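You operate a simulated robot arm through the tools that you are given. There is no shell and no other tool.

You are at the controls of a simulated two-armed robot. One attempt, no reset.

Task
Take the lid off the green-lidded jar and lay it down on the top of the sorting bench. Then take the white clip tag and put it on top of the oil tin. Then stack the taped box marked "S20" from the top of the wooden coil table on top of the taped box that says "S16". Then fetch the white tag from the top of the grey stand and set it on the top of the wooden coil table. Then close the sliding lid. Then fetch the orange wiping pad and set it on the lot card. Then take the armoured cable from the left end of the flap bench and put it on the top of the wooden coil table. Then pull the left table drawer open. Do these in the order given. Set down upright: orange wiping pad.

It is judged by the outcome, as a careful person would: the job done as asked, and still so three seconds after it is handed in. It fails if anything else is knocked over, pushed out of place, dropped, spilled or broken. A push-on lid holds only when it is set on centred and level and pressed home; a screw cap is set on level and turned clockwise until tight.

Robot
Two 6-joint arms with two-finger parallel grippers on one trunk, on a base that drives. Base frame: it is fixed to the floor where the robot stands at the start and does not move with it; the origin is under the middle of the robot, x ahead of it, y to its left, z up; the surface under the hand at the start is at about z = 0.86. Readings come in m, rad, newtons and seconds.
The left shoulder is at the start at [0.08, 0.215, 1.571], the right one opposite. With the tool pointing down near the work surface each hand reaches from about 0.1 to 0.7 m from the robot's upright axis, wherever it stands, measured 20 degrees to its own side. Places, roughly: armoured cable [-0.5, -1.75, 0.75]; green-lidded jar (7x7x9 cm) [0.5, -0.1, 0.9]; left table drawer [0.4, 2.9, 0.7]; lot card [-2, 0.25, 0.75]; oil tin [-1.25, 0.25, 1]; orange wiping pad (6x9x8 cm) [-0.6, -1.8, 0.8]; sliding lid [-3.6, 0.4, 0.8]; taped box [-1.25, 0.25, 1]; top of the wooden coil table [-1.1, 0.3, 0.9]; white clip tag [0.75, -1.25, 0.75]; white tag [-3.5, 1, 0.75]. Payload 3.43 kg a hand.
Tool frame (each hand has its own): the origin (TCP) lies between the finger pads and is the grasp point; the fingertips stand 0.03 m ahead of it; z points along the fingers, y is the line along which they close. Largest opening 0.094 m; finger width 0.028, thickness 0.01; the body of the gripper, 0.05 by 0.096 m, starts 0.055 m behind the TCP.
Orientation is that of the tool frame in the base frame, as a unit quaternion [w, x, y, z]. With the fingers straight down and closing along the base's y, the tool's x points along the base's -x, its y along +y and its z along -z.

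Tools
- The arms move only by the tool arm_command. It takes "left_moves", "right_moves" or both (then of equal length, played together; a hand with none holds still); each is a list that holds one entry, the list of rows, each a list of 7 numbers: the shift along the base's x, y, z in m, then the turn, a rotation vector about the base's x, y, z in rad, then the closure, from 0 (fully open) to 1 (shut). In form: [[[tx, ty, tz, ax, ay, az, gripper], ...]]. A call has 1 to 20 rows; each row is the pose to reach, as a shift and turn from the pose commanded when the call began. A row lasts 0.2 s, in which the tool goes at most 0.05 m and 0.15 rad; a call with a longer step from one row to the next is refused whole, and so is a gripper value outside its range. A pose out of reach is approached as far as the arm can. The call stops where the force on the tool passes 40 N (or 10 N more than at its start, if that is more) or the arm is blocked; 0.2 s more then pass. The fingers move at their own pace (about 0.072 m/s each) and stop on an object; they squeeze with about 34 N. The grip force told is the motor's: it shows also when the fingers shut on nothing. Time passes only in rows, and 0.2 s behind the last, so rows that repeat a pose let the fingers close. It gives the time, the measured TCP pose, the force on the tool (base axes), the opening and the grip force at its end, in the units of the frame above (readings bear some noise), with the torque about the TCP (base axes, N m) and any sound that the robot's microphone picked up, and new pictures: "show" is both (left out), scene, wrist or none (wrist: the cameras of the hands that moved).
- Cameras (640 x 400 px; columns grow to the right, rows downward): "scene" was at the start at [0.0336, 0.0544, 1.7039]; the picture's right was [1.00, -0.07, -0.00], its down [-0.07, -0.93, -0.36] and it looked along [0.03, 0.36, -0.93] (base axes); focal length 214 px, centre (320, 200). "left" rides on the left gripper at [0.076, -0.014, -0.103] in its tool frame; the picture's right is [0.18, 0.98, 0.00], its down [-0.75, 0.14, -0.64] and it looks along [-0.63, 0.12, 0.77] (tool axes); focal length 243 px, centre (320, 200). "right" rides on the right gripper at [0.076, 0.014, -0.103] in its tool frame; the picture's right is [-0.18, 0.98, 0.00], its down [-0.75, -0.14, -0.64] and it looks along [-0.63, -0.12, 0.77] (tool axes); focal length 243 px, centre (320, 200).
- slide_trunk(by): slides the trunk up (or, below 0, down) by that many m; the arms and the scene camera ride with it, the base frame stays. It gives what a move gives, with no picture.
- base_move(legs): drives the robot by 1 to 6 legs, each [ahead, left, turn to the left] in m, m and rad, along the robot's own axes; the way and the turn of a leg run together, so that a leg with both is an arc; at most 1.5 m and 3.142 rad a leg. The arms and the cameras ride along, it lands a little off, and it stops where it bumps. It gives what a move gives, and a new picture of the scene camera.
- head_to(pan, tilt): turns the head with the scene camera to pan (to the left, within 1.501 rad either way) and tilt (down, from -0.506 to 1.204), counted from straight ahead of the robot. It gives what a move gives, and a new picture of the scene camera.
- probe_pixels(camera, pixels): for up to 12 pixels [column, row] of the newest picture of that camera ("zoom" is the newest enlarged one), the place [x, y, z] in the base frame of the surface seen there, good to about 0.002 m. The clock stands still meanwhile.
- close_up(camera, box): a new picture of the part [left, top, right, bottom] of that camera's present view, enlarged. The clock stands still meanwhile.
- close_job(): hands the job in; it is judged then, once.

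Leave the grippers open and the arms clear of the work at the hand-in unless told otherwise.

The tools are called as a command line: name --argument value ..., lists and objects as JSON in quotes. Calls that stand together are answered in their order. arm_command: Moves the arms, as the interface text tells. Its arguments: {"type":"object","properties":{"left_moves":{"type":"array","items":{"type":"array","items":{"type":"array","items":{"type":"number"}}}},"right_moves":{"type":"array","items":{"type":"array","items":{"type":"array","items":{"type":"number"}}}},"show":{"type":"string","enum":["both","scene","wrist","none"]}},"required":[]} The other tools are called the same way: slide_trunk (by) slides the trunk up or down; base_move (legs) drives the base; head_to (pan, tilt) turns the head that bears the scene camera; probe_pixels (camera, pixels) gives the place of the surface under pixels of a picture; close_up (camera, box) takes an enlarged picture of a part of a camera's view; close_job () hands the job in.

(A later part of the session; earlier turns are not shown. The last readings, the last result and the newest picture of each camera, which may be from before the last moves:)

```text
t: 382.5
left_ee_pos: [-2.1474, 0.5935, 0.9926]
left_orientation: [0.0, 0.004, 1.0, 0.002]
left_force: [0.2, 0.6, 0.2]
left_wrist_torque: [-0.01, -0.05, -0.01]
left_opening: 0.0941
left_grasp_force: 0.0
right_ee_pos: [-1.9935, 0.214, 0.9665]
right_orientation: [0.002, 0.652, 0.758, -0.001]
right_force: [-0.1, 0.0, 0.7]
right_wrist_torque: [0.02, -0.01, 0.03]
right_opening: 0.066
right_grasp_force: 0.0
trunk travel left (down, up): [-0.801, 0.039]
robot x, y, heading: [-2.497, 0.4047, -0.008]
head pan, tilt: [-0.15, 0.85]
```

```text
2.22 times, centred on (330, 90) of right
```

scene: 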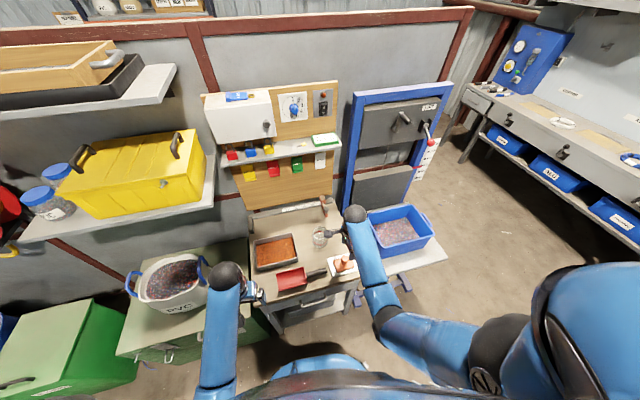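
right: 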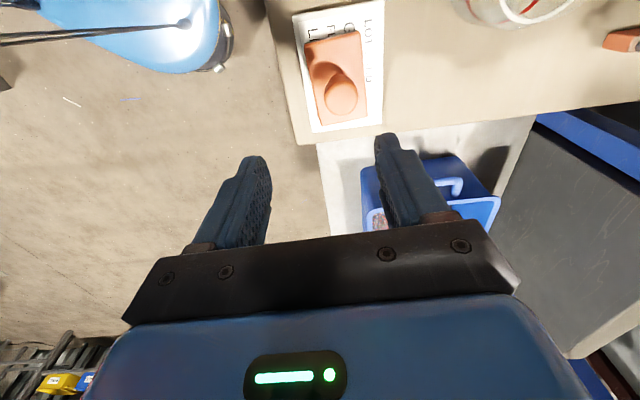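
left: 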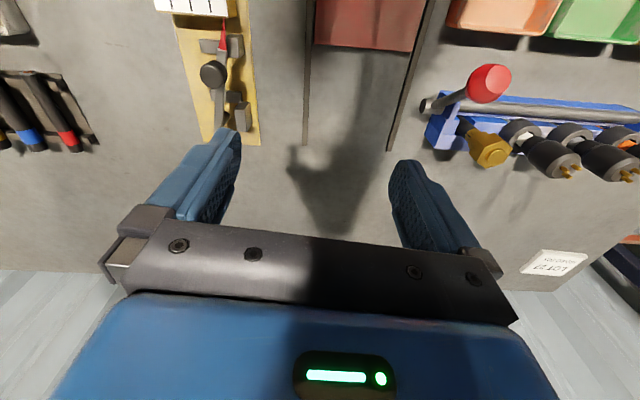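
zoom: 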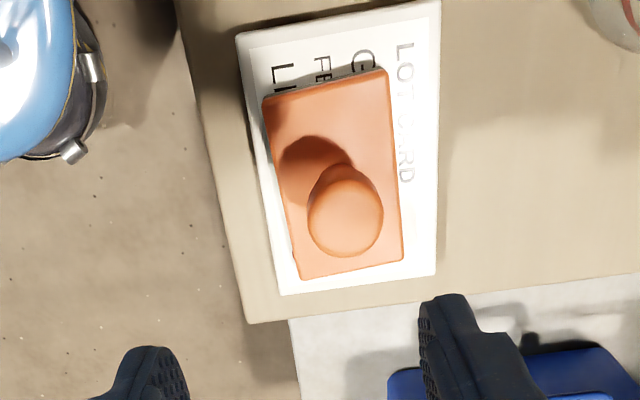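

The pad stands upright on the lot card. Next the armoured cable. Turn the hand back and tuck, then drive to the flap bench again.

arm_command --right_moves '[[[-0.02, 0, 0.01, 0, 0, 0.14, 0.3], [-0.03, 0, 0.02, 0, 0, 0.28, 0.2], [-0.04, 0, 0.03, 0, 0, 0.42, 0], [-0.05, 0, 0.03, 0, 0, 0.56, 0], [-0.06, 0, 0.03, 0, 0, 0.7, 0], [-0.07, 0, 0.03, 0, 0, 0.84, 0], [-0.08, 0, 0.03, 0, 0, 0.98, 0], [-0.09, 0, 0.03, 0, 0, 1.12, 0], [-0.09, 0, 0.03, 0, 0, 1.26, 0], [-0.09, 0, 0.03, 0, 0, 1.41, 0]]]' --show "none"

base_move --legs '[[-0.15, 0, 0.008], [0, -1.42, 0], [1.2, 0, 0], [1.2, 0, 0]]'

```text
t: 384.7
left_ee_pos: [-2.147, 0.5953, 0.9939]
left_orientation: [-0.001, 0.005, 1.0, 0.001]
left_force: [-0.4, 1.1, 0.7]
left_wrist_torque: [0.0, -0.02, -0.02]
left_opening: 0.0942
left_grasp_force: 0.0
right_ee_pos: [-2.0837, 0.215, 0.9942]
right_orientation: [0.003, 0.004, 1.0, 0.0]
right_force: [-0.1, -0.5, -0.2]
right_wrist_torque: [0.01, -0.02, -0.04]
right_opening: 0.0941
right_grasp_force: 0.0
trunk travel left (down, up): [-0.801, 0.039]
robot x, y, heading: [-2.5004, 0.406, -0.008]
head pan, tilt: [-0.15, 0.85]
```

```text
t: 403.9
left_ee_pos: [0.134, -0.6821, 0.994]
left_orientation: [0.0, -0.012, 1.0, 0.001]
left_force: [0.0, 0.4, 0.6]
left_wrist_torque: [0.02, 0.0, 0.04]
left_opening: 0.094
left_grasp_force: 0.0
right_ee_pos: [0.2087, -1.0593, 0.9953]
right_orientation: [0.004, -0.011, 1.0, 0.0]
right_force: [0.8, 0.1, 0.9]
right_wrist_torque: [-0.07, 0.0, -0.02]
right_opening: 0.094
right_grasp_force: 0.1
trunk travel left (down, up): [-0.801, 0.039]
robot x, y, heading: [-0.2157, -0.8803, 0.021]
head pan, tilt: [-0.15, 0.85]
```

scene: 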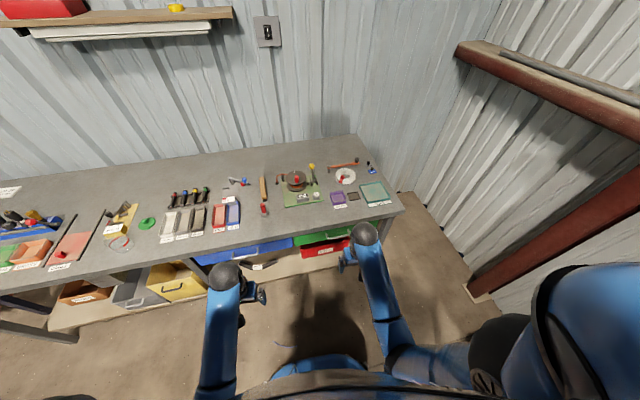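

Turning right to face the flap bench and moving up to y≈−1.2.

base_move --legs '[[0, 0, -1.59], [0.33, 0, 0]]'

head_to --pan -0.1 --tilt 0.95

close_up --camera "scene" --box '[270, 140, 430, 260]'

```text
t: 409.9
left_ee_pos: [-0.0151, -1.5566, 0.9934]
left_orientation: [0.001, 0.705, 0.71, 0.0]
left_force: [0.3, -0.1, 0.3]
left_wrist_torque: [-0.01, 0.0, -0.03]
left_opening: 0.0941
left_grasp_force: 0.0
right_ee_pos: [-0.3922, -1.6264, 0.9949]
right_orientation: [0.003, 0.706, 0.708, -0.004]
right_force: [-0.6, 0.2, -0.3]
right_wrist_torque: [-0.01, -0.03, -0.02]
right_opening: 0.094
right_grasp_force: 0.0
trunk travel left (down, up): [-0.801, 0.039]
robot x, y, heading: [-0.2064, -1.2131, -1.563]
head pan, tilt: [-0.15, 0.85]
```

scene: 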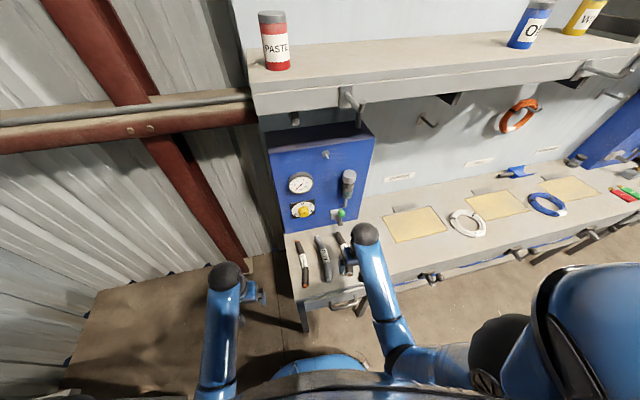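

```text
t: 410.6
left_ee_pos: [-0.0148, -1.5587, 0.9929]
left_orientation: [0.0, 0.704, 0.71, 0.0]
left_force: [0.3, 0.6, -0.2]
left_wrist_torque: [-0.02, 0.01, -0.02]
left_opening: 0.0939
left_grasp_force: 0.0
right_ee_pos: [-0.3931, -1.6281, 0.9949]
right_orientation: [0.003, 0.706, 0.708, -0.003]
right_force: [0.1, 0.0, -0.6]
right_wrist_torque: [-0.01, 0.01, -0.03]
right_opening: 0.094
right_grasp_force: 0.1
trunk travel left (down, up): [-0.801, 0.039]
robot x, y, heading: [-0.2102, -1.209, -1.561]
head pan, tilt: [-0.099, 0.949]
```

scene: 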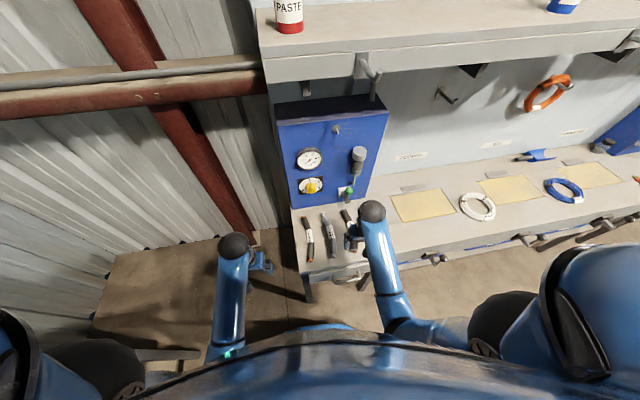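

```text
3.33 times, centred on (350, 200) of scene
```

zoom: 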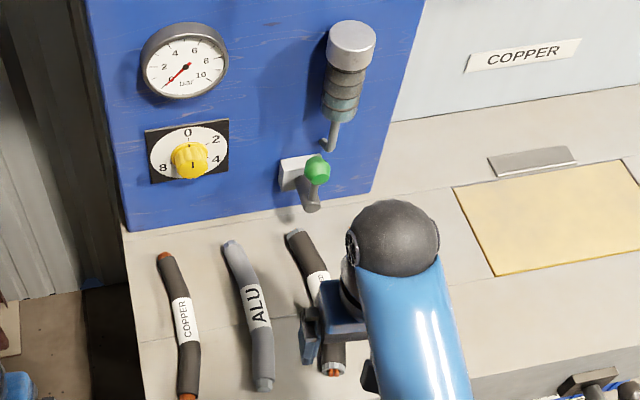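

The armoured piece is under my right hand. Taking a wrist picture.

arm_command --right_moves '[[[0, 0, 0, 0, 0, 0, 0]]]' --show "wrist"

```text
t: 411.0
left_ee_pos: [-0.0148, -1.559, 0.9938]
left_orientation: [0.0, 0.704, 0.71, 0.001]
left_force: [-0.3, -0.3, -0.5]
left_wrist_torque: [-0.02, 0.02, -0.04]
left_opening: 0.0938
left_grasp_force: 0.0
right_ee_pos: [-0.3915, -1.6284, 0.994]
right_orientation: [0.001, 0.706, 0.709, -0.003]
right_force: [-1.1, 0.3, 0.3]
right_wrist_torque: [0.0, -0.03, -0.01]
right_opening: 0.0937
right_grasp_force: 0.0
trunk travel left (down, up): [-0.801, 0.039]
robot x, y, heading: [-0.2081, -1.2107, -1.562]
head pan, tilt: [-0.099, 0.949]
```

right: 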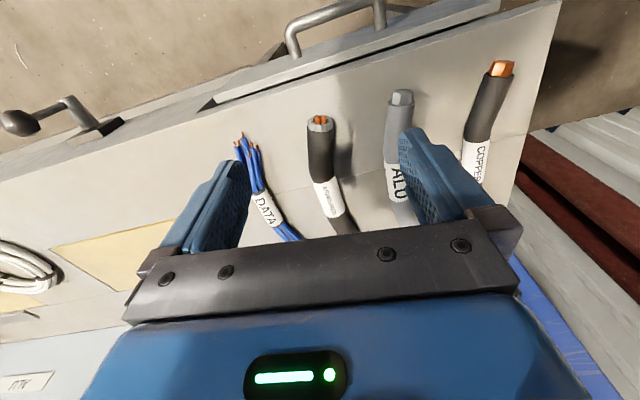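

probe_pixels --camera "right" --pixels '[[320, 122], [310, 150], [322, 150], [334, 150], [316, 195], [328, 195], [341, 193], [333, 228], [345, 225], [356, 222], [262, 205], [395, 170]]'

```text
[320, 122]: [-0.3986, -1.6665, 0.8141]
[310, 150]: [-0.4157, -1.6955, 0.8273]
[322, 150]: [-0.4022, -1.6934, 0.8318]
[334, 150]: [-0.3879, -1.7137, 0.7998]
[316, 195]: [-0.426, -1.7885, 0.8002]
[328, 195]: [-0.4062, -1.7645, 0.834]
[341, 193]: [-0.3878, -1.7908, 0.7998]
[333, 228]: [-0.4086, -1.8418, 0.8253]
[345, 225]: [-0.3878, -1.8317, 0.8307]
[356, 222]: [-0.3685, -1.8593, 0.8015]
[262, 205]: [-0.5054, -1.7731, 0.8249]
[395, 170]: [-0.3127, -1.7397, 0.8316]
```

close_up --camera "scene" --box '[270, 140, 430, 260]'

probe_pixels --camera "zoom" --pixels '[[316, 168], [311, 206], [300, 180], [332, 145], [345, 80], [300, 235], [320, 280], [350, 35], [370, 200]]'

```text
3.33 times, centred on (350, 200) of scene
```

zoom: 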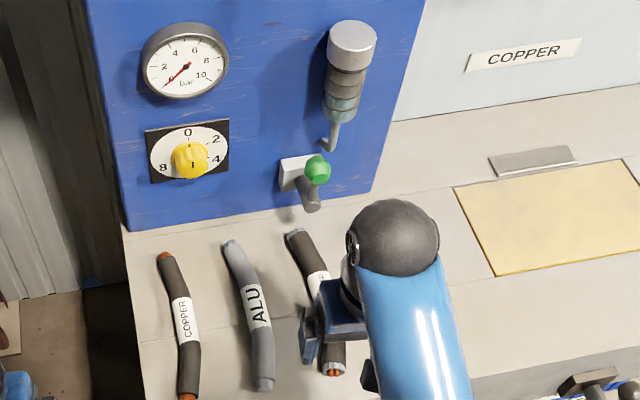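

```text
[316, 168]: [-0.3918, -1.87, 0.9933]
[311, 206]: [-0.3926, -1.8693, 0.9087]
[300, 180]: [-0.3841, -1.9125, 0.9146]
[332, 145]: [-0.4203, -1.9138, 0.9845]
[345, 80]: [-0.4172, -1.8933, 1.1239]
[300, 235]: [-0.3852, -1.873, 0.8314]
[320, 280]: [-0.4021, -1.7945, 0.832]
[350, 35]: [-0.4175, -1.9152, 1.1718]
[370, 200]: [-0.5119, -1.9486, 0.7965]
```

The lever on the blue box ends at y≈−1.86, so gripping at y≈−1.752 leaves clearance. Move over, opening ~0.07, lowering to z≈0.90.

arm_command --right_moves '[[[-0.005, -0.04, 0.0, 0, 0, 0, 0.25], [-0.01, -0.08, 0.0, 0, 0, 0, 0.25], [-0.0135, -0.124, 0.0, 0, 0, 0, 0.25], [-0.0135, -0.124, -0.04, 0, 0, 0, 0.25], [-0.0135, -0.124, -0.08, 0, 0, 0, 0.25], [-0.0135, -0.124, -0.1, 0, 0, 0, 0.25]]]' --show "wrist"

probe_pixels --camera "right" --pixels '[[320, 60], [320, 100], [325, 140], [330, 170], [335, 200]]'

```text
t: 412.4
left_ee_pos: [-0.0141, -1.5602, 0.9928]
left_orientation: [0.0, 0.705, 0.709, 0.002]
left_force: [-0.1, 0.7, 0.1]
left_wrist_torque: [0.02, 0.01, 0.01]
left_opening: 0.0939
left_grasp_force: 0.0
right_ee_pos: [-0.4049, -1.7536, 0.893]
right_orientation: [0.002, 0.706, 0.708, -0.002]
right_force: [0.5, 0.7, -0.7]
right_wrist_torque: [0.01, 0.02, 0.01]
right_opening: 0.0702
right_grasp_force: 0.0
trunk travel left (down, up): [-0.801, 0.039]
robot x, y, heading: [-0.2069, -1.2056, -1.563]
head pan, tilt: [-0.099, 0.949]
```

right: 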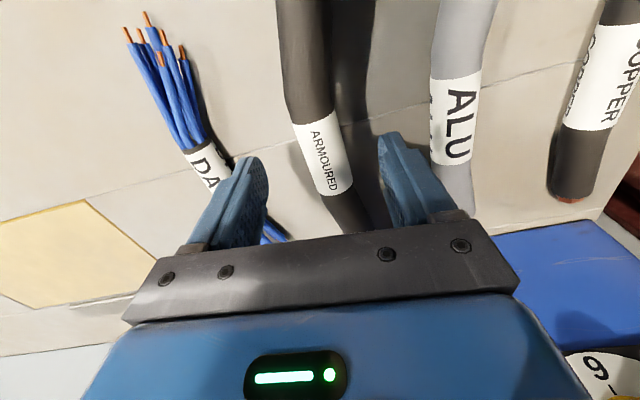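

```text
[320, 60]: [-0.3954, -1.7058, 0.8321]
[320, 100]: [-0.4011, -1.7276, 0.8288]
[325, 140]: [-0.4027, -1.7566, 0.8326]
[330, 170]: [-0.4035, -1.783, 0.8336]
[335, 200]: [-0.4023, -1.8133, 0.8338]
```

Cable is centred between the fingers. Lower to z≈0.836 and close.

arm_command --right_moves '[[[0, 0, -0.025, 0, 0, 0, 0.25], [0, 0, -0.045, 0, 0, 0, 0.25], [0, 0, -0.057, 0, 0, 0, 0.25], [0, 0, -0.057, 0, 0, 0, 0.5], [0, 0, -0.057, 0, 0, 0, 0.8], [0, 0, -0.057, 0, 0, 0, 1], [0, 0, -0.057, 0, 0, 0, 1]]]' --show "wrist"

```text
t: 414.0
left_ee_pos: [-0.0154, -1.5583, 0.992]
left_orientation: [0.0, 0.705, 0.709, 0.001]
left_force: [-0.3, -0.7, -0.7]
left_wrist_torque: [-0.01, -0.01, 0.02]
left_opening: 0.0938
left_grasp_force: 0.2
right_ee_pos: [-0.4043, -1.7533, 0.8364]
right_orientation: [0.001, 0.705, 0.709, -0.001]
right_force: [0.1, -1.3, -0.7]
right_wrist_torque: [0.08, 0.06, -0.35]
right_opening: 0.0338
right_grasp_force: 33.8
trunk travel left (down, up): [-0.801, 0.039]
robot x, y, heading: [-0.2078, -1.2107, -1.557]
head pan, tilt: [-0.099, 0.949]
```

right: 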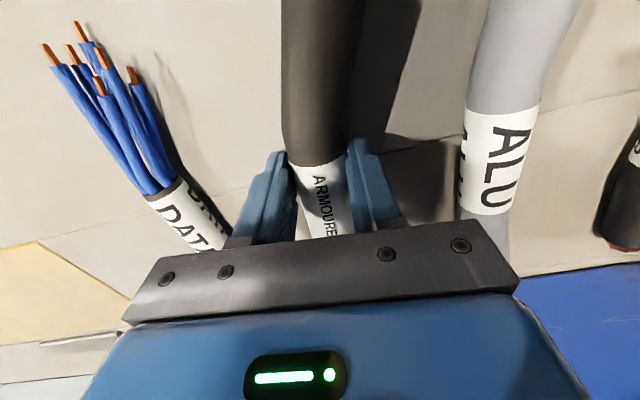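

Gripped (0.0338). Lifting and checking.

arm_command --right_moves '[[[0, 0, 0.02, 0, 0, 0, 1], [0, 0.005, 0.05, 0, 0, 0, 1], [0, 0.01, 0.09, 0, 0, 0, 1], [0, 0.02, 0.13, 0, 0, 0, 1], [0, 0.05, 0.155, 0, 0, 0, 1], [0, 0.09, 0.157, 0, 0, 0, 1], [0, 0.13, 0.157, 0, 0, 0, 1]]]' --show "both"

```text
t: 415.6
left_ee_pos: [-0.015, -1.5579, 0.9941]
left_orientation: [0.0, 0.705, 0.709, 0.0]
left_force: [0.1, 0.0, 0.5]
left_wrist_torque: [-0.01, -0.01, -0.03]
left_opening: 0.0939
left_grasp_force: 0.0
right_ee_pos: [-0.4051, -1.6219, 0.9945]
right_orientation: [0.003, 0.705, 0.709, -0.002]
right_force: [0.5, 1.0, -4.4]
right_wrist_torque: [0.1, 0.03, 0.0]
right_opening: 0.0326
right_grasp_force: 34.0
trunk travel left (down, up): [-0.801, 0.039]
robot x, y, heading: [-0.2091, -1.2088, -1.559]
head pan, tilt: [-0.099, 0.949]
```

scene: 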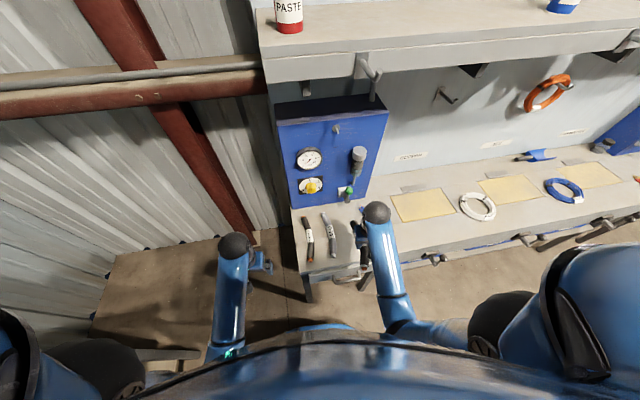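
right: 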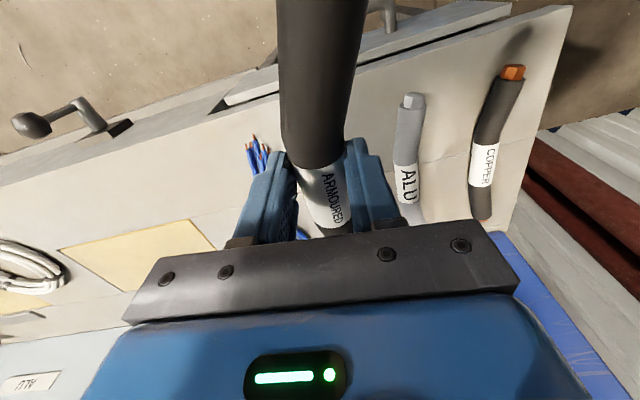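

Cable held. Now driving to the coil table: back off, turn right to face −x, sidestep to y≈0.48.

base_move --legs '[[-0.25, 0, 0], [0, 0, -1.582], [0, -1.42, 0]]'

head_to --pan -0.1 --tilt 0.85

```text
t: 428.0
left_ee_pos: [-0.5756, 0.2873, 0.9938]
left_orientation: [0.0, 1.0, 0.004, 0.001]
left_force: [-0.7, -0.1, 0.8]
left_wrist_torque: [0.0, -0.02, -0.01]
left_opening: 0.0938
left_grasp_force: 0.1
right_ee_pos: [-0.6411, 0.6792, 0.993]
right_orientation: [-0.002, 1.0, 0.004, -0.003]
right_force: [0.4, -0.1, -4.5]
right_wrist_torque: [0.01, -0.11, 0.01]
right_opening: 0.0326
right_grasp_force: 34.1
trunk travel left (down, up): [-0.801, 0.039]
robot x, y, heading: [-0.2255, 0.4815, -3.132]
head pan, tilt: [-0.099, 0.949]
```

scene: 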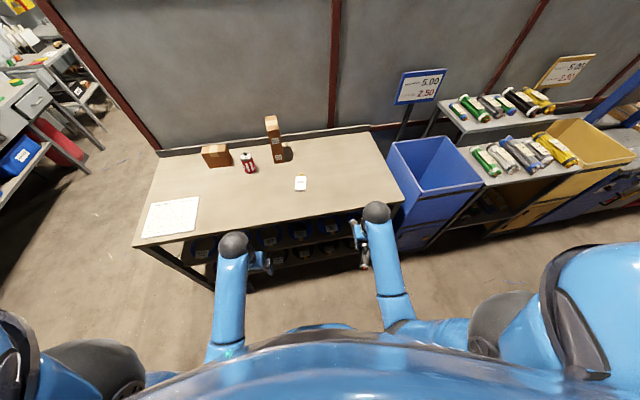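

```text
t: 428.7
left_ee_pos: [-0.5748, 0.2879, 0.9928]
left_orientation: [0.001, 1.0, 0.004, 0.001]
left_force: [0.4, 0.4, -0.5]
left_wrist_torque: [-0.02, -0.03, -0.01]
left_opening: 0.0943
left_grasp_force: 0.1
right_ee_pos: [-0.642, 0.6791, 0.9924]
right_orientation: [-0.001, 1.0, 0.003, -0.003]
right_force: [-0.4, -0.4, -3.7]
right_wrist_torque: [0.01, -0.09, -0.02]
right_opening: 0.0327
right_grasp_force: 34.3
trunk travel left (down, up): [-0.801, 0.039]
robot x, y, heading: [-0.2236, 0.4828, -3.133]
head pan, tilt: [-0.099, 0.85]
```

scene: 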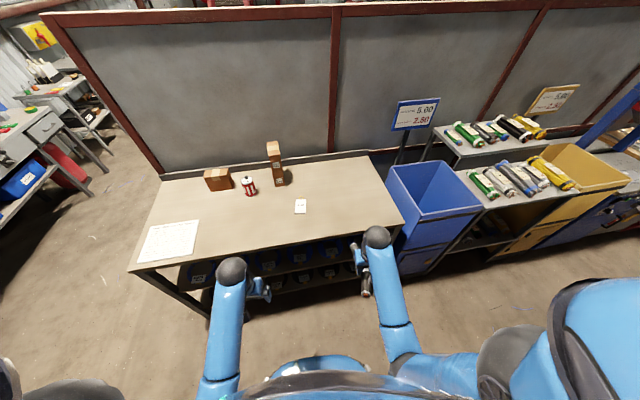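

Table clear on the right side. Driving ahead 0.25 m.

base_move --legs '[[0.25, 0, 0]]'

close_up --camera "scene" --box '[200, 130, 440, 290]'

probe_pixels --camera "zoom" --pixels '[[300, 150], [330, 120], [400, 150], [420, 230], [250, 180], [300, 240]]'

```text
t: 430.5
left_ee_pos: [-0.8184, 0.2828, 0.9939]
left_orientation: [0.001, 1.0, 0.007, -0.001]
left_force: [0.0, 0.1, -0.3]
left_wrist_torque: [-0.02, 0.06, -0.03]
left_opening: 0.0942
left_grasp_force: 0.1
right_ee_pos: [-0.8873, 0.6749, 0.9953]
right_orientation: [0.0, 1.0, 0.007, -0.003]
right_force: [1.3, 1.0, -5.1]
right_wrist_torque: [0.05, -0.05, -0.01]
right_opening: 0.0328
right_grasp_force: 33.8
trunk travel left (down, up): [-0.801, 0.039]
robot x, y, heading: [-0.476, 0.4776, -3.126]
head pan, tilt: [-0.099, 0.85]
```

scene: 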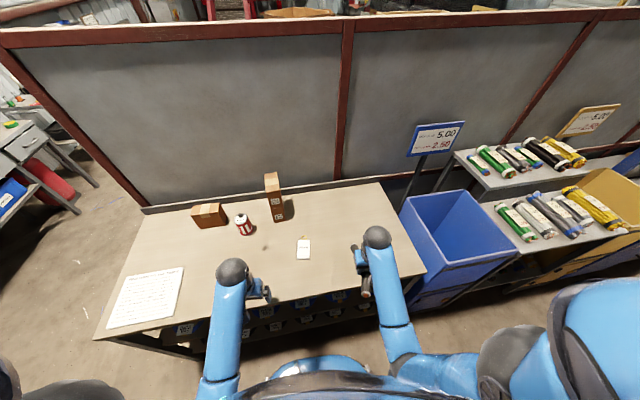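

```text
2.50 times, centred on (320, 210) of scene
```

zoom: 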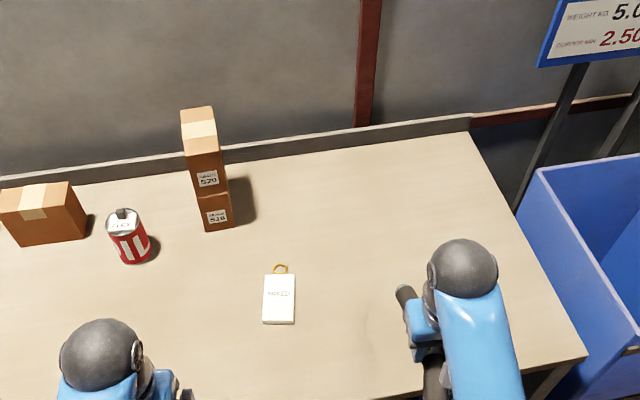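

```text
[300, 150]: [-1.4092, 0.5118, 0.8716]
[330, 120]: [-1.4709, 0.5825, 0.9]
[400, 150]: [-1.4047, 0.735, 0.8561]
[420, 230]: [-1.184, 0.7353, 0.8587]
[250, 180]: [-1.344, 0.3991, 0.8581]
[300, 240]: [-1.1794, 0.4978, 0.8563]
```

Placing at (−1.09,0.68): move out, lower to z≈0.905.

arm_command --right_moves '[[[-0.04, 0.0, 0.0, 0, 0, 0, 1], [-0.08, 0.0, 0.0, 0, 0, 0, 1], [-0.12, 0.003, 0.0, 0, 0, 0, 1], [-0.16, 0.005, 0.0, 0, 0, 0, 1], [-0.2, 0.005, 0.0, 0, 0, 0, 1], [-0.2, 0.005, -0.04, 0, 0, 0, 1], [-0.2, 0.005, -0.075, 0, 0, 0, 1], [-0.2, 0.005, -0.088, 0, 0, 0, 1], [-0.2, 0.005, -0.088, 0, 0, 0, 1]]]' --show "both"

close_up --camera "scene" --box '[280, 130, 440, 250]'

```text
t: 432.5
left_ee_pos: [-0.8213, 0.2838, 0.9921]
left_orientation: [0.001, 1.0, 0.007, 0.0]
left_force: [-0.4, -0.3, -0.1]
left_wrist_torque: [-0.02, 0.01, 0.03]
left_opening: 0.0942
left_grasp_force: 0.0
right_ee_pos: [-1.0888, 0.6794, 0.9065]
right_orientation: [0.0, 1.0, 0.006, -0.004]
right_force: [2.9, 0.9, 8.9]
right_wrist_torque: [-0.13, -0.29, -0.03]
right_opening: 0.0328
right_grasp_force: 33.7
trunk travel left (down, up): [-0.801, 0.039]
robot x, y, heading: [-0.4755, 0.4804, -3.127]
head pan, tilt: [-0.099, 0.85]
```

scene: 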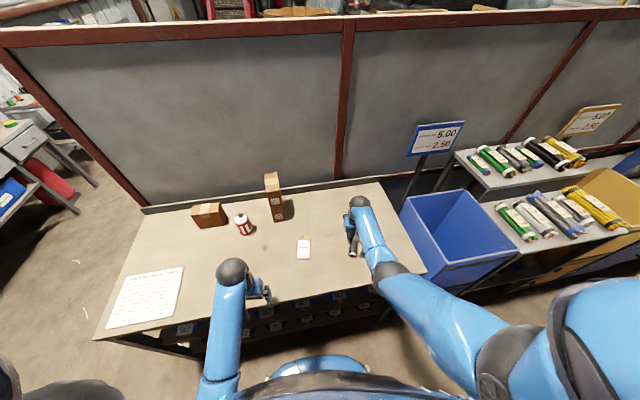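
right: 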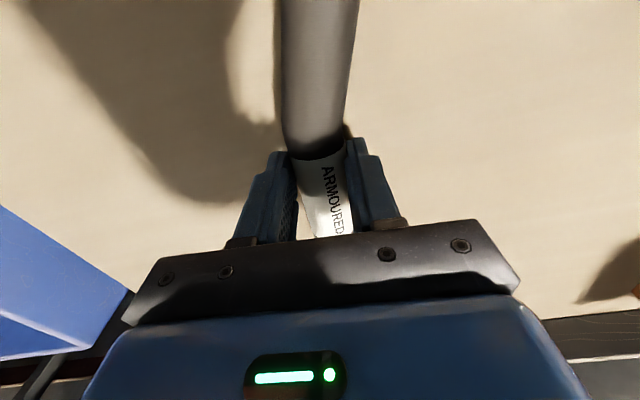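

```text
3.33 times, centred on (360, 190) of scene
```

zoom: 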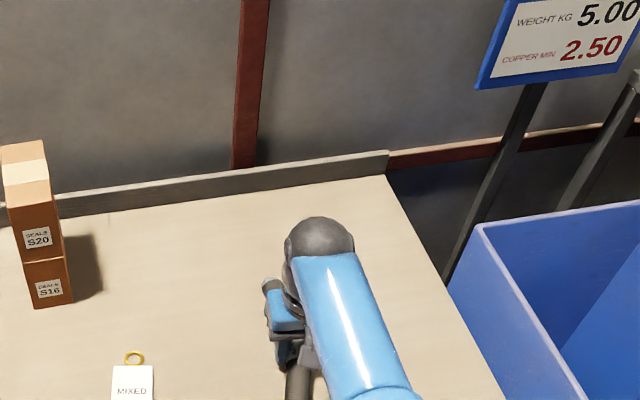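

The far end touches first (cable pitched slightly). I tilt the hand +0.08 rad about y to level it and lower to contact.

arm_command --right_moves '[[[0, 0, 0.003, 0, 0.04, 0, 1], [0, 0, 0.0, 0, 0.08, 0, 1], [0, 0, -0.004, 0, 0.08, 0, 1], [0, 0, -0.006, 0, 0.08, 0, 1], [0, 0, -0.006, 0, 0.08, 0, 1]]]' --show "wrist"

```text
t: 433.7
left_ee_pos: [-0.8188, 0.2834, 0.995]
left_orientation: [0.0, 1.0, 0.007, -0.002]
left_force: [0.3, -0.4, -0.4]
left_wrist_torque: [-0.01, 0.0, 0.0]
left_opening: 0.0939
left_grasp_force: 0.0
right_ee_pos: [-1.0887, 0.6785, 0.904]
right_orientation: [-0.001, 0.999, 0.006, -0.048]
right_force: [4.7, 3.1, 34.8]
right_wrist_torque: [-0.3, 0.22, 0.08]
right_opening: 0.0326
right_grasp_force: 33.7
trunk travel left (down, up): [-0.801, 0.039]
robot x, y, heading: [-0.4764, 0.4795, -3.126]
head pan, tilt: [-0.099, 0.85]
```

right: 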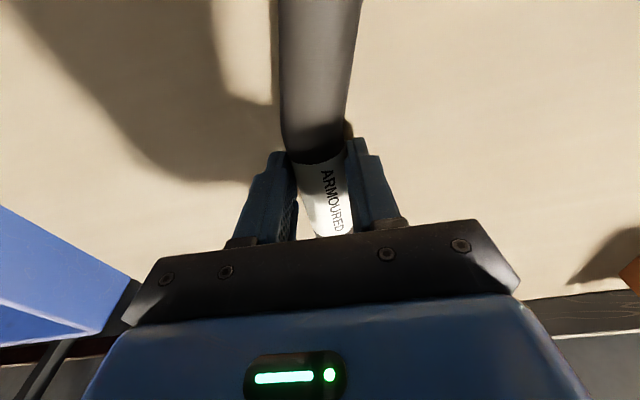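

Firm contact now (35 N). Ease up 2 mm, then open slowly and lift.

arm_command --right_moves '[[[0, 0, 0.003, 0, 0, 0, 1], [0, 0, 0.003, 0, 0, 0, 0.7], [0, 0, 0.003, 0, 0, 0, 0.6], [0, 0, 0.003, 0, 0, 0, 0.5], [0, 0, 0.003, 0, 0, 0, 0.3], [0, 0, 0.003, 0, 0, 0, 0.2]]]' --show "wrist"

```text
t: 435.1
left_ee_pos: [-0.8227, 0.2842, 0.9922]
left_orientation: [0.001, 1.0, 0.007, 0.001]
left_force: [0.0, 1.1, 0.4]
left_wrist_torque: [-0.01, -0.01, -0.03]
left_opening: 0.0938
left_grasp_force: 0.0
right_ee_pos: [-1.0915, 0.6802, 0.9023]
right_orientation: [-0.001, 0.999, 0.006, -0.043]
right_force: [0.6, -0.2, -0.3]
right_wrist_torque: [0.03, 0.01, 0.02]
right_opening: 0.0753
right_grasp_force: 0.0
trunk travel left (down, up): [-0.801, 0.039]
robot x, y, heading: [-0.4753, 0.48, -3.128]
head pan, tilt: [-0.099, 0.85]
```

right: 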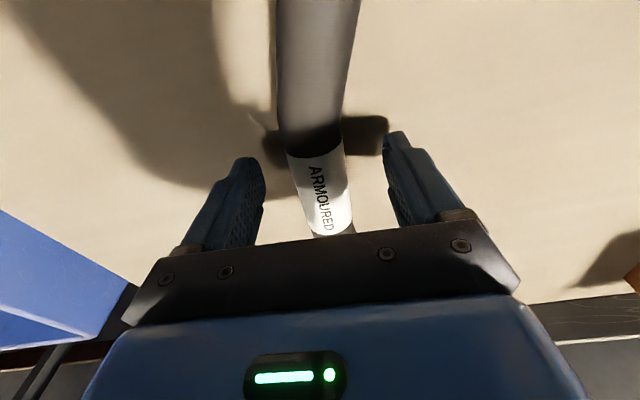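

Released; lifting straight up and looking.

arm_command --right_moves '[[[0, 0, 0.03, 0, 0, 0, 0.2], [0, 0, 0.06, 0, -0.04, 0, 0.2], [0, 0, 0.09, 0, -0.08, 0, 0.1], [0.04, 0, 0.095, 0, -0.08, 0, 0], [0.08, 0, 0.095, 0, -0.08, 0, 0], [0.12, 0, 0.095, 0, -0.08, 0, 0], [0.16, 0, 0.095, 0, -0.08, 0, 0]]]' --show "both"

close_up --camera "scene" --box '[200, 130, 440, 290]'

```text
t: 436.7
left_ee_pos: [-0.8209, 0.2835, 0.9938]
left_orientation: [0.0, 1.0, 0.006, 0.0]
left_force: [0.2, 0.1, 0.1]
left_wrist_torque: [0.02, -0.03, -0.01]
left_opening: 0.094
left_grasp_force: 0.0
right_ee_pos: [-0.9304, 0.6815, 0.9963]
right_orientation: [0.0, 1.0, 0.005, -0.004]
right_force: [1.3, 0.1, -0.2]
right_wrist_torque: [-0.01, 0.01, 0.0]
right_opening: 0.0942
right_grasp_force: 0.1
trunk travel left (down, up): [-0.801, 0.039]
robot x, y, heading: [-0.4762, 0.4805, -3.127]
head pan, tilt: [-0.099, 0.85]
```

scene: 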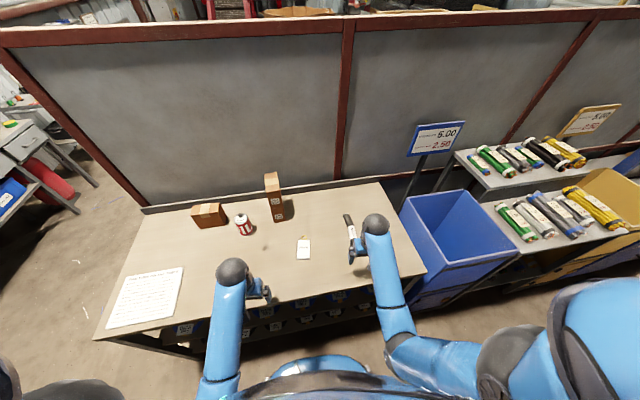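
right: 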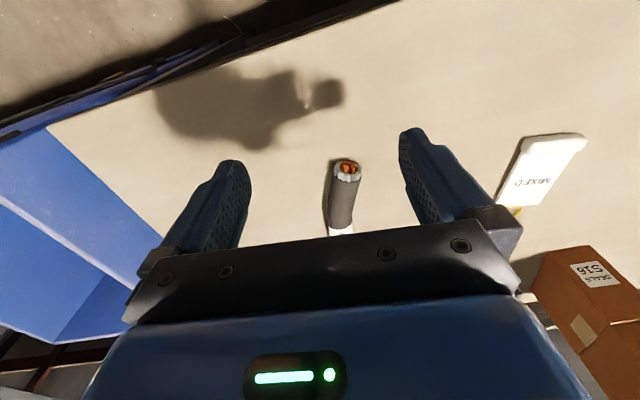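

```text
2.50 times, centred on (320, 210) of scene
```

zoom: 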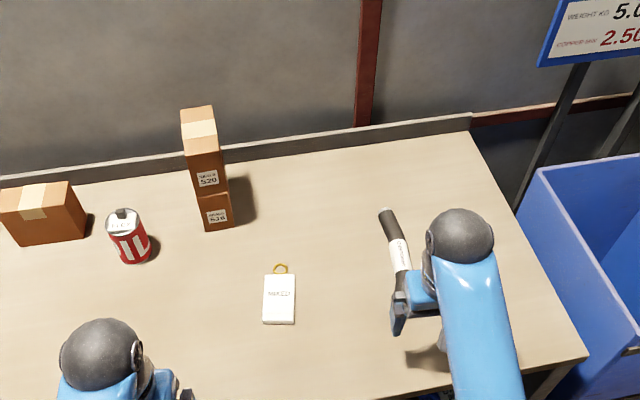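

The cable lies on the table. Last: the left table drawer near (0.4,2.9,0.7). Back off and turn right to face +y.

base_move --legs '[[-0.26, 0, 0], [0, 0, -1.57]]'

head_to --pan -0.2 --tilt 0.45

```text
t: 442.4
left_ee_pos: [-0.415, 0.8308, 0.9928]
left_orientation: [0.002, 0.712, -0.702, 0.0]
left_force: [-0.9, 0.5, -0.4]
left_wrist_torque: [0.0, 0.03, 0.02]
left_opening: 0.094
left_grasp_force: 0.0
right_ee_pos: [-0.0163, 0.9426, 0.9953]
right_orientation: [-0.002, 0.711, -0.704, -0.001]
right_force: [0.3, -0.2, 0.9]
right_wrist_torque: [0.01, -0.01, -0.04]
right_opening: 0.0942
right_grasp_force: 0.1
trunk travel left (down, up): [-0.801, 0.039]
robot x, y, heading: [-0.2161, 0.4829, 1.582]
head pan, tilt: [-0.099, 0.85]
```

scene: 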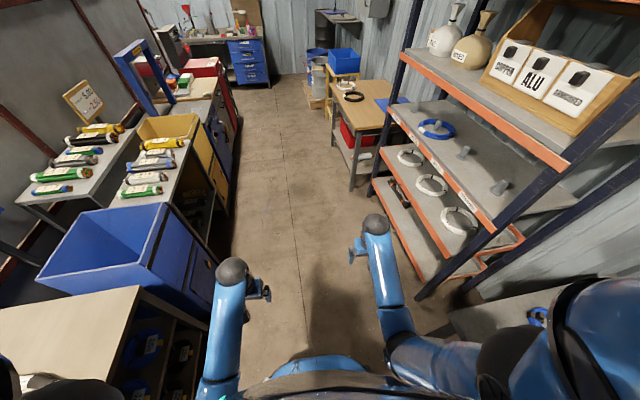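

```text
t: 443.2
left_ee_pos: [-0.414, 0.8312, 0.9932]
left_orientation: [0.002, 0.712, -0.702, 0.0]
left_force: [-0.3, 1.2, 0.6]
left_wrist_torque: [0.0, -0.02, 0.02]
left_opening: 0.0941
left_grasp_force: 0.1
right_ee_pos: [-0.017, 0.941, 0.9952]
right_orientation: [-0.001, 0.711, -0.704, -0.002]
right_force: [0.0, 0.7, -0.1]
right_wrist_torque: [-0.01, 0.01, -0.02]
right_opening: 0.0942
right_grasp_force: 0.0
trunk travel left (down, up): [-0.801, 0.039]
robot x, y, heading: [-0.2172, 0.4877, 1.589]
head pan, tilt: [-0.201, 0.45]
```

scene: 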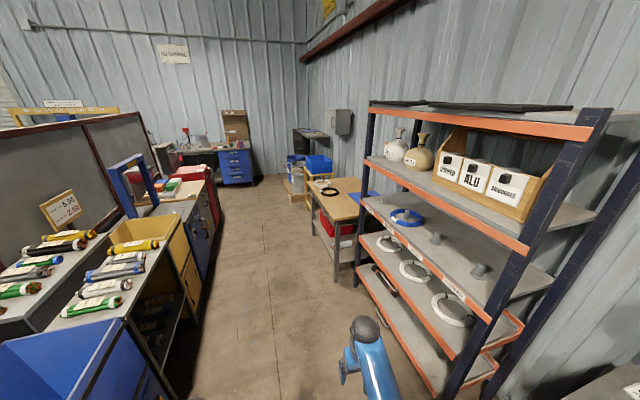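

I see the wooden table at (340,195). Zooming and probing to locate its drawers and the aisle width.

close_up --camera "scene" --box '[270, 140, 430, 290]'

probe_pixels --camera "scene" --pixels '[[312, 183], [336, 220], [370, 185], [340, 240], [335, 282], [210, 290], [180, 300], [345, 265], [250, 230], [325, 215]]'

```text
2.67 times, centred on (350, 215) of scene
```

zoom: 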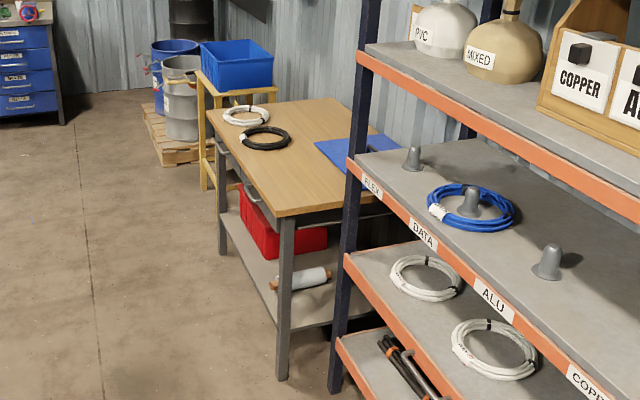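

```text
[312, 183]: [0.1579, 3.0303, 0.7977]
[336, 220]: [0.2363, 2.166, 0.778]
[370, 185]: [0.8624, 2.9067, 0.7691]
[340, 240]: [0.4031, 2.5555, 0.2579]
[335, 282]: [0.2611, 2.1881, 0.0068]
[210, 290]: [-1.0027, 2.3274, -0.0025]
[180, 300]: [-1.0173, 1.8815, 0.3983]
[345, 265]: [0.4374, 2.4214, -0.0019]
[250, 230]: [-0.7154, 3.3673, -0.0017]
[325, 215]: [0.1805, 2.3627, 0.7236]
```

The table has two drawers on its aisle side (x≈0.15); the left one (seen from the aisle) is at y≈2.85. Driving up the aisle to y≈2.75 and turning to face +x.

base_move --legs '[[0, 0.25, -0.018], [1.2, 0, 0], [1.05, 0, 0]]'

base_move --legs '[[0, 0, -1.57]]'

head_to --pan 0.0 --tilt 0.8

```text
t: 455.8
left_ee_pos: [-0.6438, 3.0936, 0.9925]
left_orientation: [-0.001, -0.701, 0.713, 0.0]
left_force: [0.2, -0.8, -0.4]
left_wrist_torque: [0.03, 0.02, -0.03]
left_opening: 0.094
left_grasp_force: 0.0
right_ee_pos: [-0.241, 3.1916, 0.9974]
right_orientation: [0.003, -0.7, 0.714, 0.001]
right_force: [-0.7, 0.0, 0.2]
right_wrist_torque: [0.02, -0.01, 0.01]
right_opening: 0.094
right_grasp_force: 0.1
trunk travel left (down, up): [-0.801, 0.039]
robot x, y, heading: [-0.4558, 2.7379, 1.553]
head pan, tilt: [-0.201, 0.45]
```

scene: 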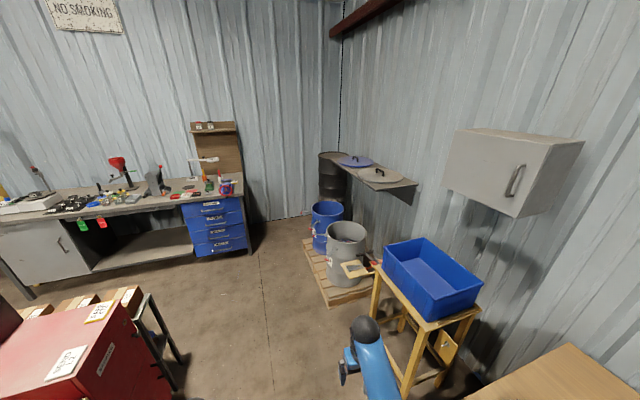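

```text
t: 460.0
left_ee_pos: [-0.1058, 2.933, 0.9938]
left_orientation: [-0.001, 0.0, 1.0, 0.001]
left_force: [0.1, 0.4, 0.0]
left_wrist_torque: [0.05, -0.04, 0.0]
left_opening: 0.0939
left_grasp_force: 0.0
right_ee_pos: [-0.0021, 2.5344, 0.9953]
right_orientation: [0.003, 0.001, 1.0, -0.002]
right_force: [-0.2, 0.2, -0.3]
right_wrist_torque: [-0.03, -0.01, 0.03]
right_opening: 0.0939
right_grasp_force: 0.1
trunk travel left (down, up): [-0.801, 0.039]
robot x, y, heading: [-0.4556, 2.742, -0.003]
head pan, tilt: [-0.201, 0.45]
```

scene: 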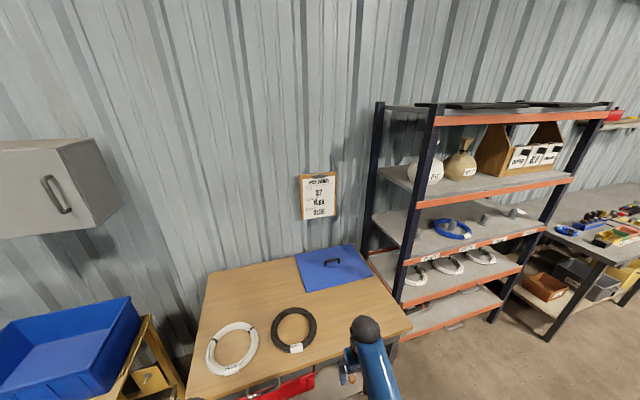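

```text
t: 460.8
left_ee_pos: [-0.1065, 2.9334, 0.9936]
left_orientation: [0.0, 0.0, 1.0, 0.001]
left_force: [-0.1, -0.8, -0.5]
left_wrist_torque: [-0.01, -0.03, 0.0]
left_opening: 0.0939
left_grasp_force: 0.0
right_ee_pos: [-0.0033, 2.5336, 0.9972]
right_orientation: [0.002, 0.002, 1.0, 0.0]
right_force: [0.2, 0.3, -0.2]
right_wrist_torque: [0.04, 0.01, -0.04]
right_opening: 0.094
right_grasp_force: 0.0
trunk travel left (down, up): [-0.801, 0.039]
robot x, y, heading: [-0.4577, 2.7422, -0.0]
head pan, tilt: [0.0, 0.799]
```

scene: 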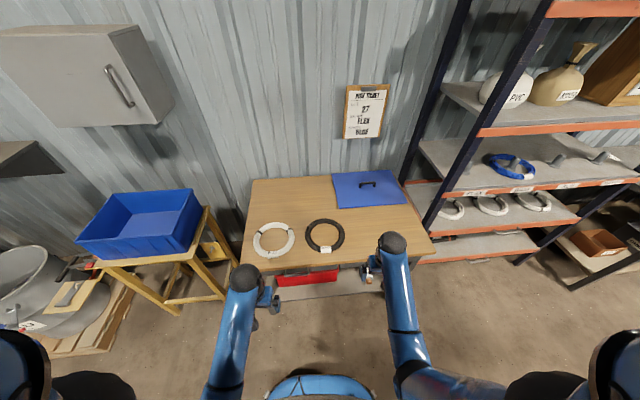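

I see handles below the table top at (272,270) and (370,266). Zooming.

close_up --camera "scene" --box '[230, 230, 430, 330]'

probe_pixels --camera "zoom" --pixels '[[140, 135], [120, 140], [165, 130], [440, 110], [60, 130], [300, 105], [250, 150], [620, 80], [145, 150]]'

```text
3.20 times, centred on (330, 280) of scene
```

zoom: 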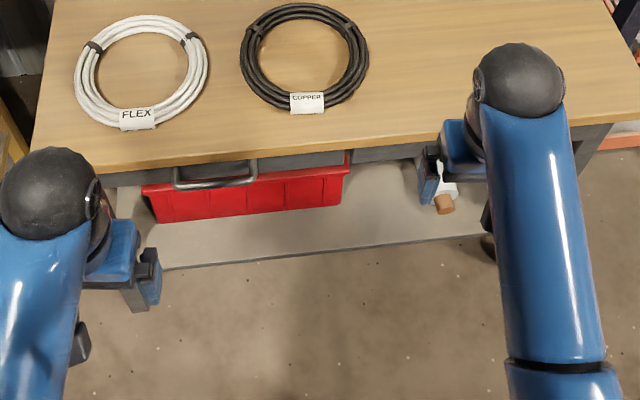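

```text
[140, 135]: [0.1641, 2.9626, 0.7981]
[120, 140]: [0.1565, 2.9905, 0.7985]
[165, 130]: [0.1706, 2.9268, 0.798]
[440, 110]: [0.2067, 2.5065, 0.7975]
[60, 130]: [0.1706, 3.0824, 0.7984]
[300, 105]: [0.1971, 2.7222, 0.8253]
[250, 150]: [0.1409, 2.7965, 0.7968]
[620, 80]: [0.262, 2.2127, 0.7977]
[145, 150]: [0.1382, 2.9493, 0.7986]
```

probe_pixels --camera "zoom" --pixels '[[180, 186], [215, 184], [252, 178], [177, 172], [253, 162], [300, 160], [120, 178], [390, 152], [215, 165], [330, 165]]'

```text
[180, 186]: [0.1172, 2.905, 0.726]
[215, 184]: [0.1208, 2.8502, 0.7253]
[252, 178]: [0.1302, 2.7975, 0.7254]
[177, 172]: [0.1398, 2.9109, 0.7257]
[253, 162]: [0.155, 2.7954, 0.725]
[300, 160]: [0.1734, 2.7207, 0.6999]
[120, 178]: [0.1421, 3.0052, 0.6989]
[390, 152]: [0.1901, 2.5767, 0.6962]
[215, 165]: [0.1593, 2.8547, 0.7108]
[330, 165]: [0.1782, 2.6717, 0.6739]
```

The drawer handle is a horizontal bar at (0.123,2.852,0.726). I'll probe a vertical series to get the table edge, drawer front and bar geometry, after lowering the trunk and viewing it from a lower height.

probe_pixels --camera "zoom" --pixels '[[215, 150], [215, 154], [215, 157], [215, 160], [215, 163], [215, 168], [215, 172], [215, 176], [215, 180], [215, 188], [215, 192], [215, 200]]'

```text
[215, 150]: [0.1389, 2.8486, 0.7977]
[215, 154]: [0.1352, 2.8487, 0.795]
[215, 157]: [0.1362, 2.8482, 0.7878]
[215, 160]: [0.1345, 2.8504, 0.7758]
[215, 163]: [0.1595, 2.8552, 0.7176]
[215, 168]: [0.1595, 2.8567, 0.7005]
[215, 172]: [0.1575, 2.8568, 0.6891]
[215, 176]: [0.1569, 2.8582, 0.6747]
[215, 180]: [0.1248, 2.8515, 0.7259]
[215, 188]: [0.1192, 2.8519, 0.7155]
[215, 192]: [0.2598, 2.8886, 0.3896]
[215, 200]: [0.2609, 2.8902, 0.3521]
```

Geometry: table edge x≈0.135 (z 0.773–0.798), drawer front x≈0.159, bar centre (0.125,2.852,0.72), pull direction ≈(−0.993,−0.12). I'll grip the bar with the left hand, tilted forward, fingers closing vertically. First align the base (turn +0.12, back a little, shift right).

base_move --legs '[[-0.1, 0, 0.12], [0, -0.13, 0]]'

arm_command --left_moves '[[[0.01, 0, 0, 0, 0, 0.14, 0], [0.02, 0, 0, 0, 0, 0.28, 0], [0.03, 0, 0, 0, 0, 0.42, 0], [0.04, 0, 0, 0, 0, 0.56, 0], [0.05, 0, 0, 0, 0, 0.7, 0], [0.05, 0, 0, 0, 0, 0.84, 0], [0.05, 0, 0, 0, 0, 0.98, 0], [0.05, 0, 0, 0, 0, 1.12, 0], [0.05, 0, 0, 0, 0, 1.26, 0], [0.05, 0, 0, 0, 0, 1.4, 0], [0.05, 0, 0, 0, 0, 1.54, 0], [0.05, 0, 0, 0, 0, 1.571, 0]]]' --show "both"

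```text
t: 462.9
left_ee_pos: [-0.22, 2.8414, 0.993]
left_orientation: [0.0, -0.059, 0.998, -0.001]
left_force: [0.2, -0.5, 0.3]
left_wrist_torque: [-0.01, -0.01, -0.02]
left_opening: 0.0939
left_grasp_force: 0.0
right_ee_pos: [-0.0696, 2.4583, 0.9973]
right_orientation: [0.004, -0.059, 0.998, -0.002]
right_force: [-0.5, -0.4, 0.7]
right_wrist_torque: [-0.01, -0.05, -0.06]
right_opening: 0.094
right_grasp_force: 0.1
trunk travel left (down, up): [-0.801, 0.039]
robot x, y, heading: [-0.5402, 2.6116, 0.124]
head pan, tilt: [0.0, 0.799]
```

scene: 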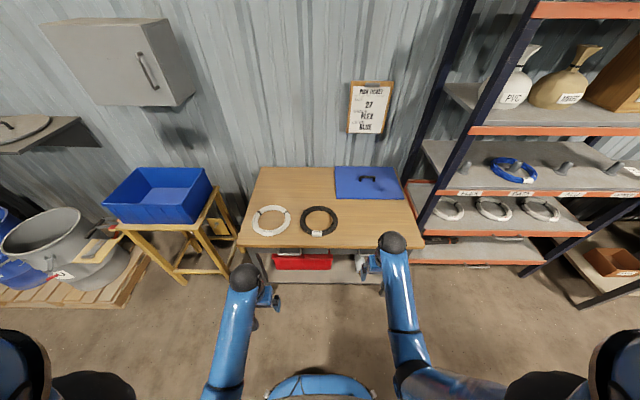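

```text
t: 465.5
left_ee_pos: [-0.1667, 2.8383, 0.9938]
left_orientation: [0.002, 0.748, -0.664, 0.0]
left_force: [-0.2, -0.5, 0.0]
left_wrist_torque: [0.03, 0.02, 0.02]
left_opening: 0.0939
left_grasp_force: 0.0
right_ee_pos: [-0.0669, 2.4545, 0.9968]
right_orientation: [0.003, -0.058, 0.998, 0.0]
right_force: [-0.2, 0.0, -0.5]
right_wrist_torque: [0.01, 0.05, 0.02]
right_opening: 0.0938
right_grasp_force: 0.1
trunk travel left (down, up): [-0.801, 0.039]
robot x, y, heading: [-0.5462, 2.6061, 0.119]
head pan, tilt: [0.0, 0.799]
```

scene: 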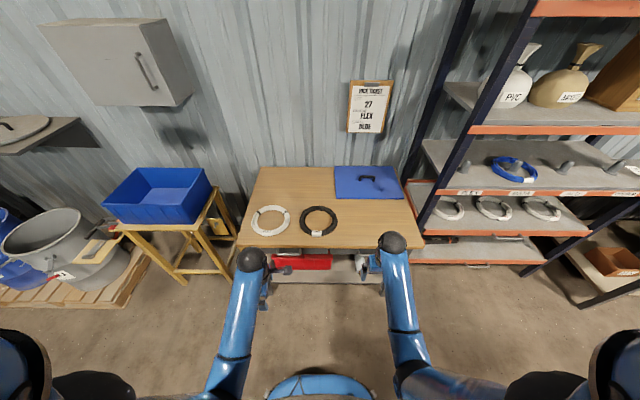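
left: 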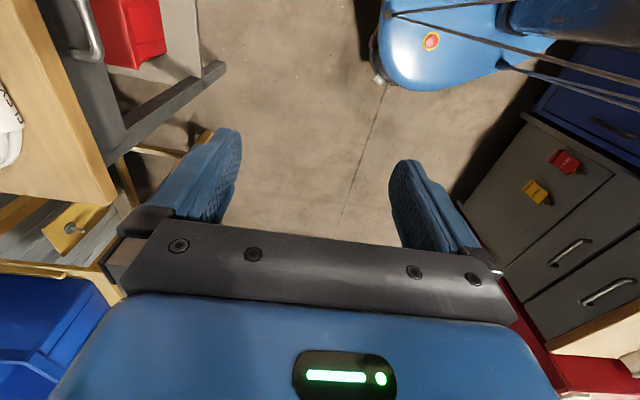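

Yaw of the left hand works. Now pitch it forward by 60° about the lateral axis while moving slightly forward.

arm_command --left_moves '[[[0.01, 0, -0.005, 0.0157, -0.13, 0, 0], [0.02, 0, -0.01, 0.0314, -0.26, 0, 0], [0.03, 0, -0.015, 0.0471, -0.39, 0, 0], [0.04, 0, -0.02, 0.0628, -0.52, 0, 0], [0.05, 0, -0.025, 0.0786, -0.65, 0, 0], [0.06, 0, -0.03, 0.0943, -0.78, 0, 0], [0.07, 0, -0.035, 0.11, -0.91, 0, 0], [0.08, 0, -0.04, 0.1257, -1.04, 0, 0]]]' --show "both"

```text
t: 467.3
left_ee_pos: [-0.0877, 2.8382, 0.9534]
left_orientation: [-0.373, 0.647, -0.576, 0.333]
left_force: [0.5, -0.3, 0.3]
left_wrist_torque: [0.02, 0.01, 0.0]
left_opening: 0.0941
left_grasp_force: 0.0
right_ee_pos: [-0.0665, 2.4541, 0.9961]
right_orientation: [0.002, -0.058, 0.998, -0.001]
right_force: [0.2, -0.6, -0.6]
right_wrist_torque: [0.02, 0.03, -0.03]
right_opening: 0.0939
right_grasp_force: 0.0
trunk travel left (down, up): [-0.801, 0.039]
robot x, y, heading: [-0.5452, 2.6038, 0.121]
head pan, tilt: [0.0, 0.799]
```

scene: 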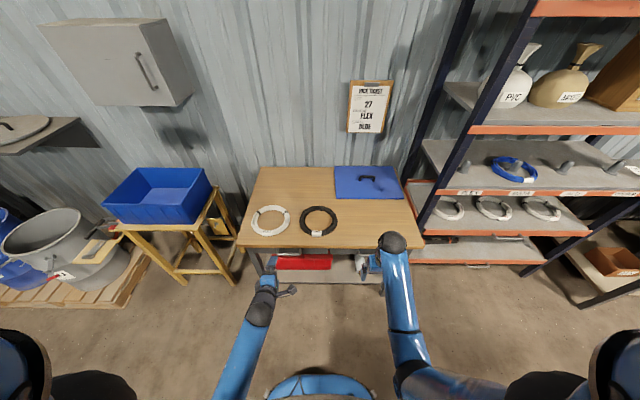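
left: 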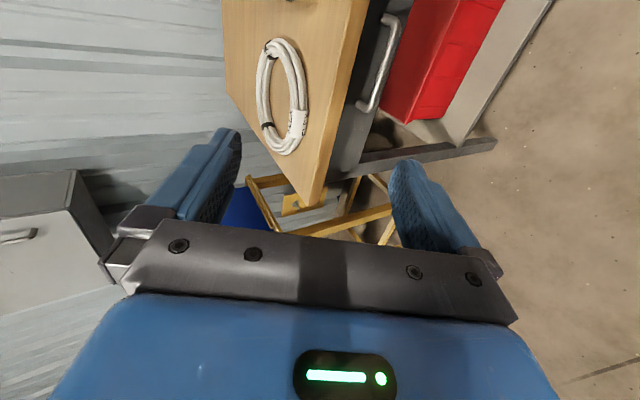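

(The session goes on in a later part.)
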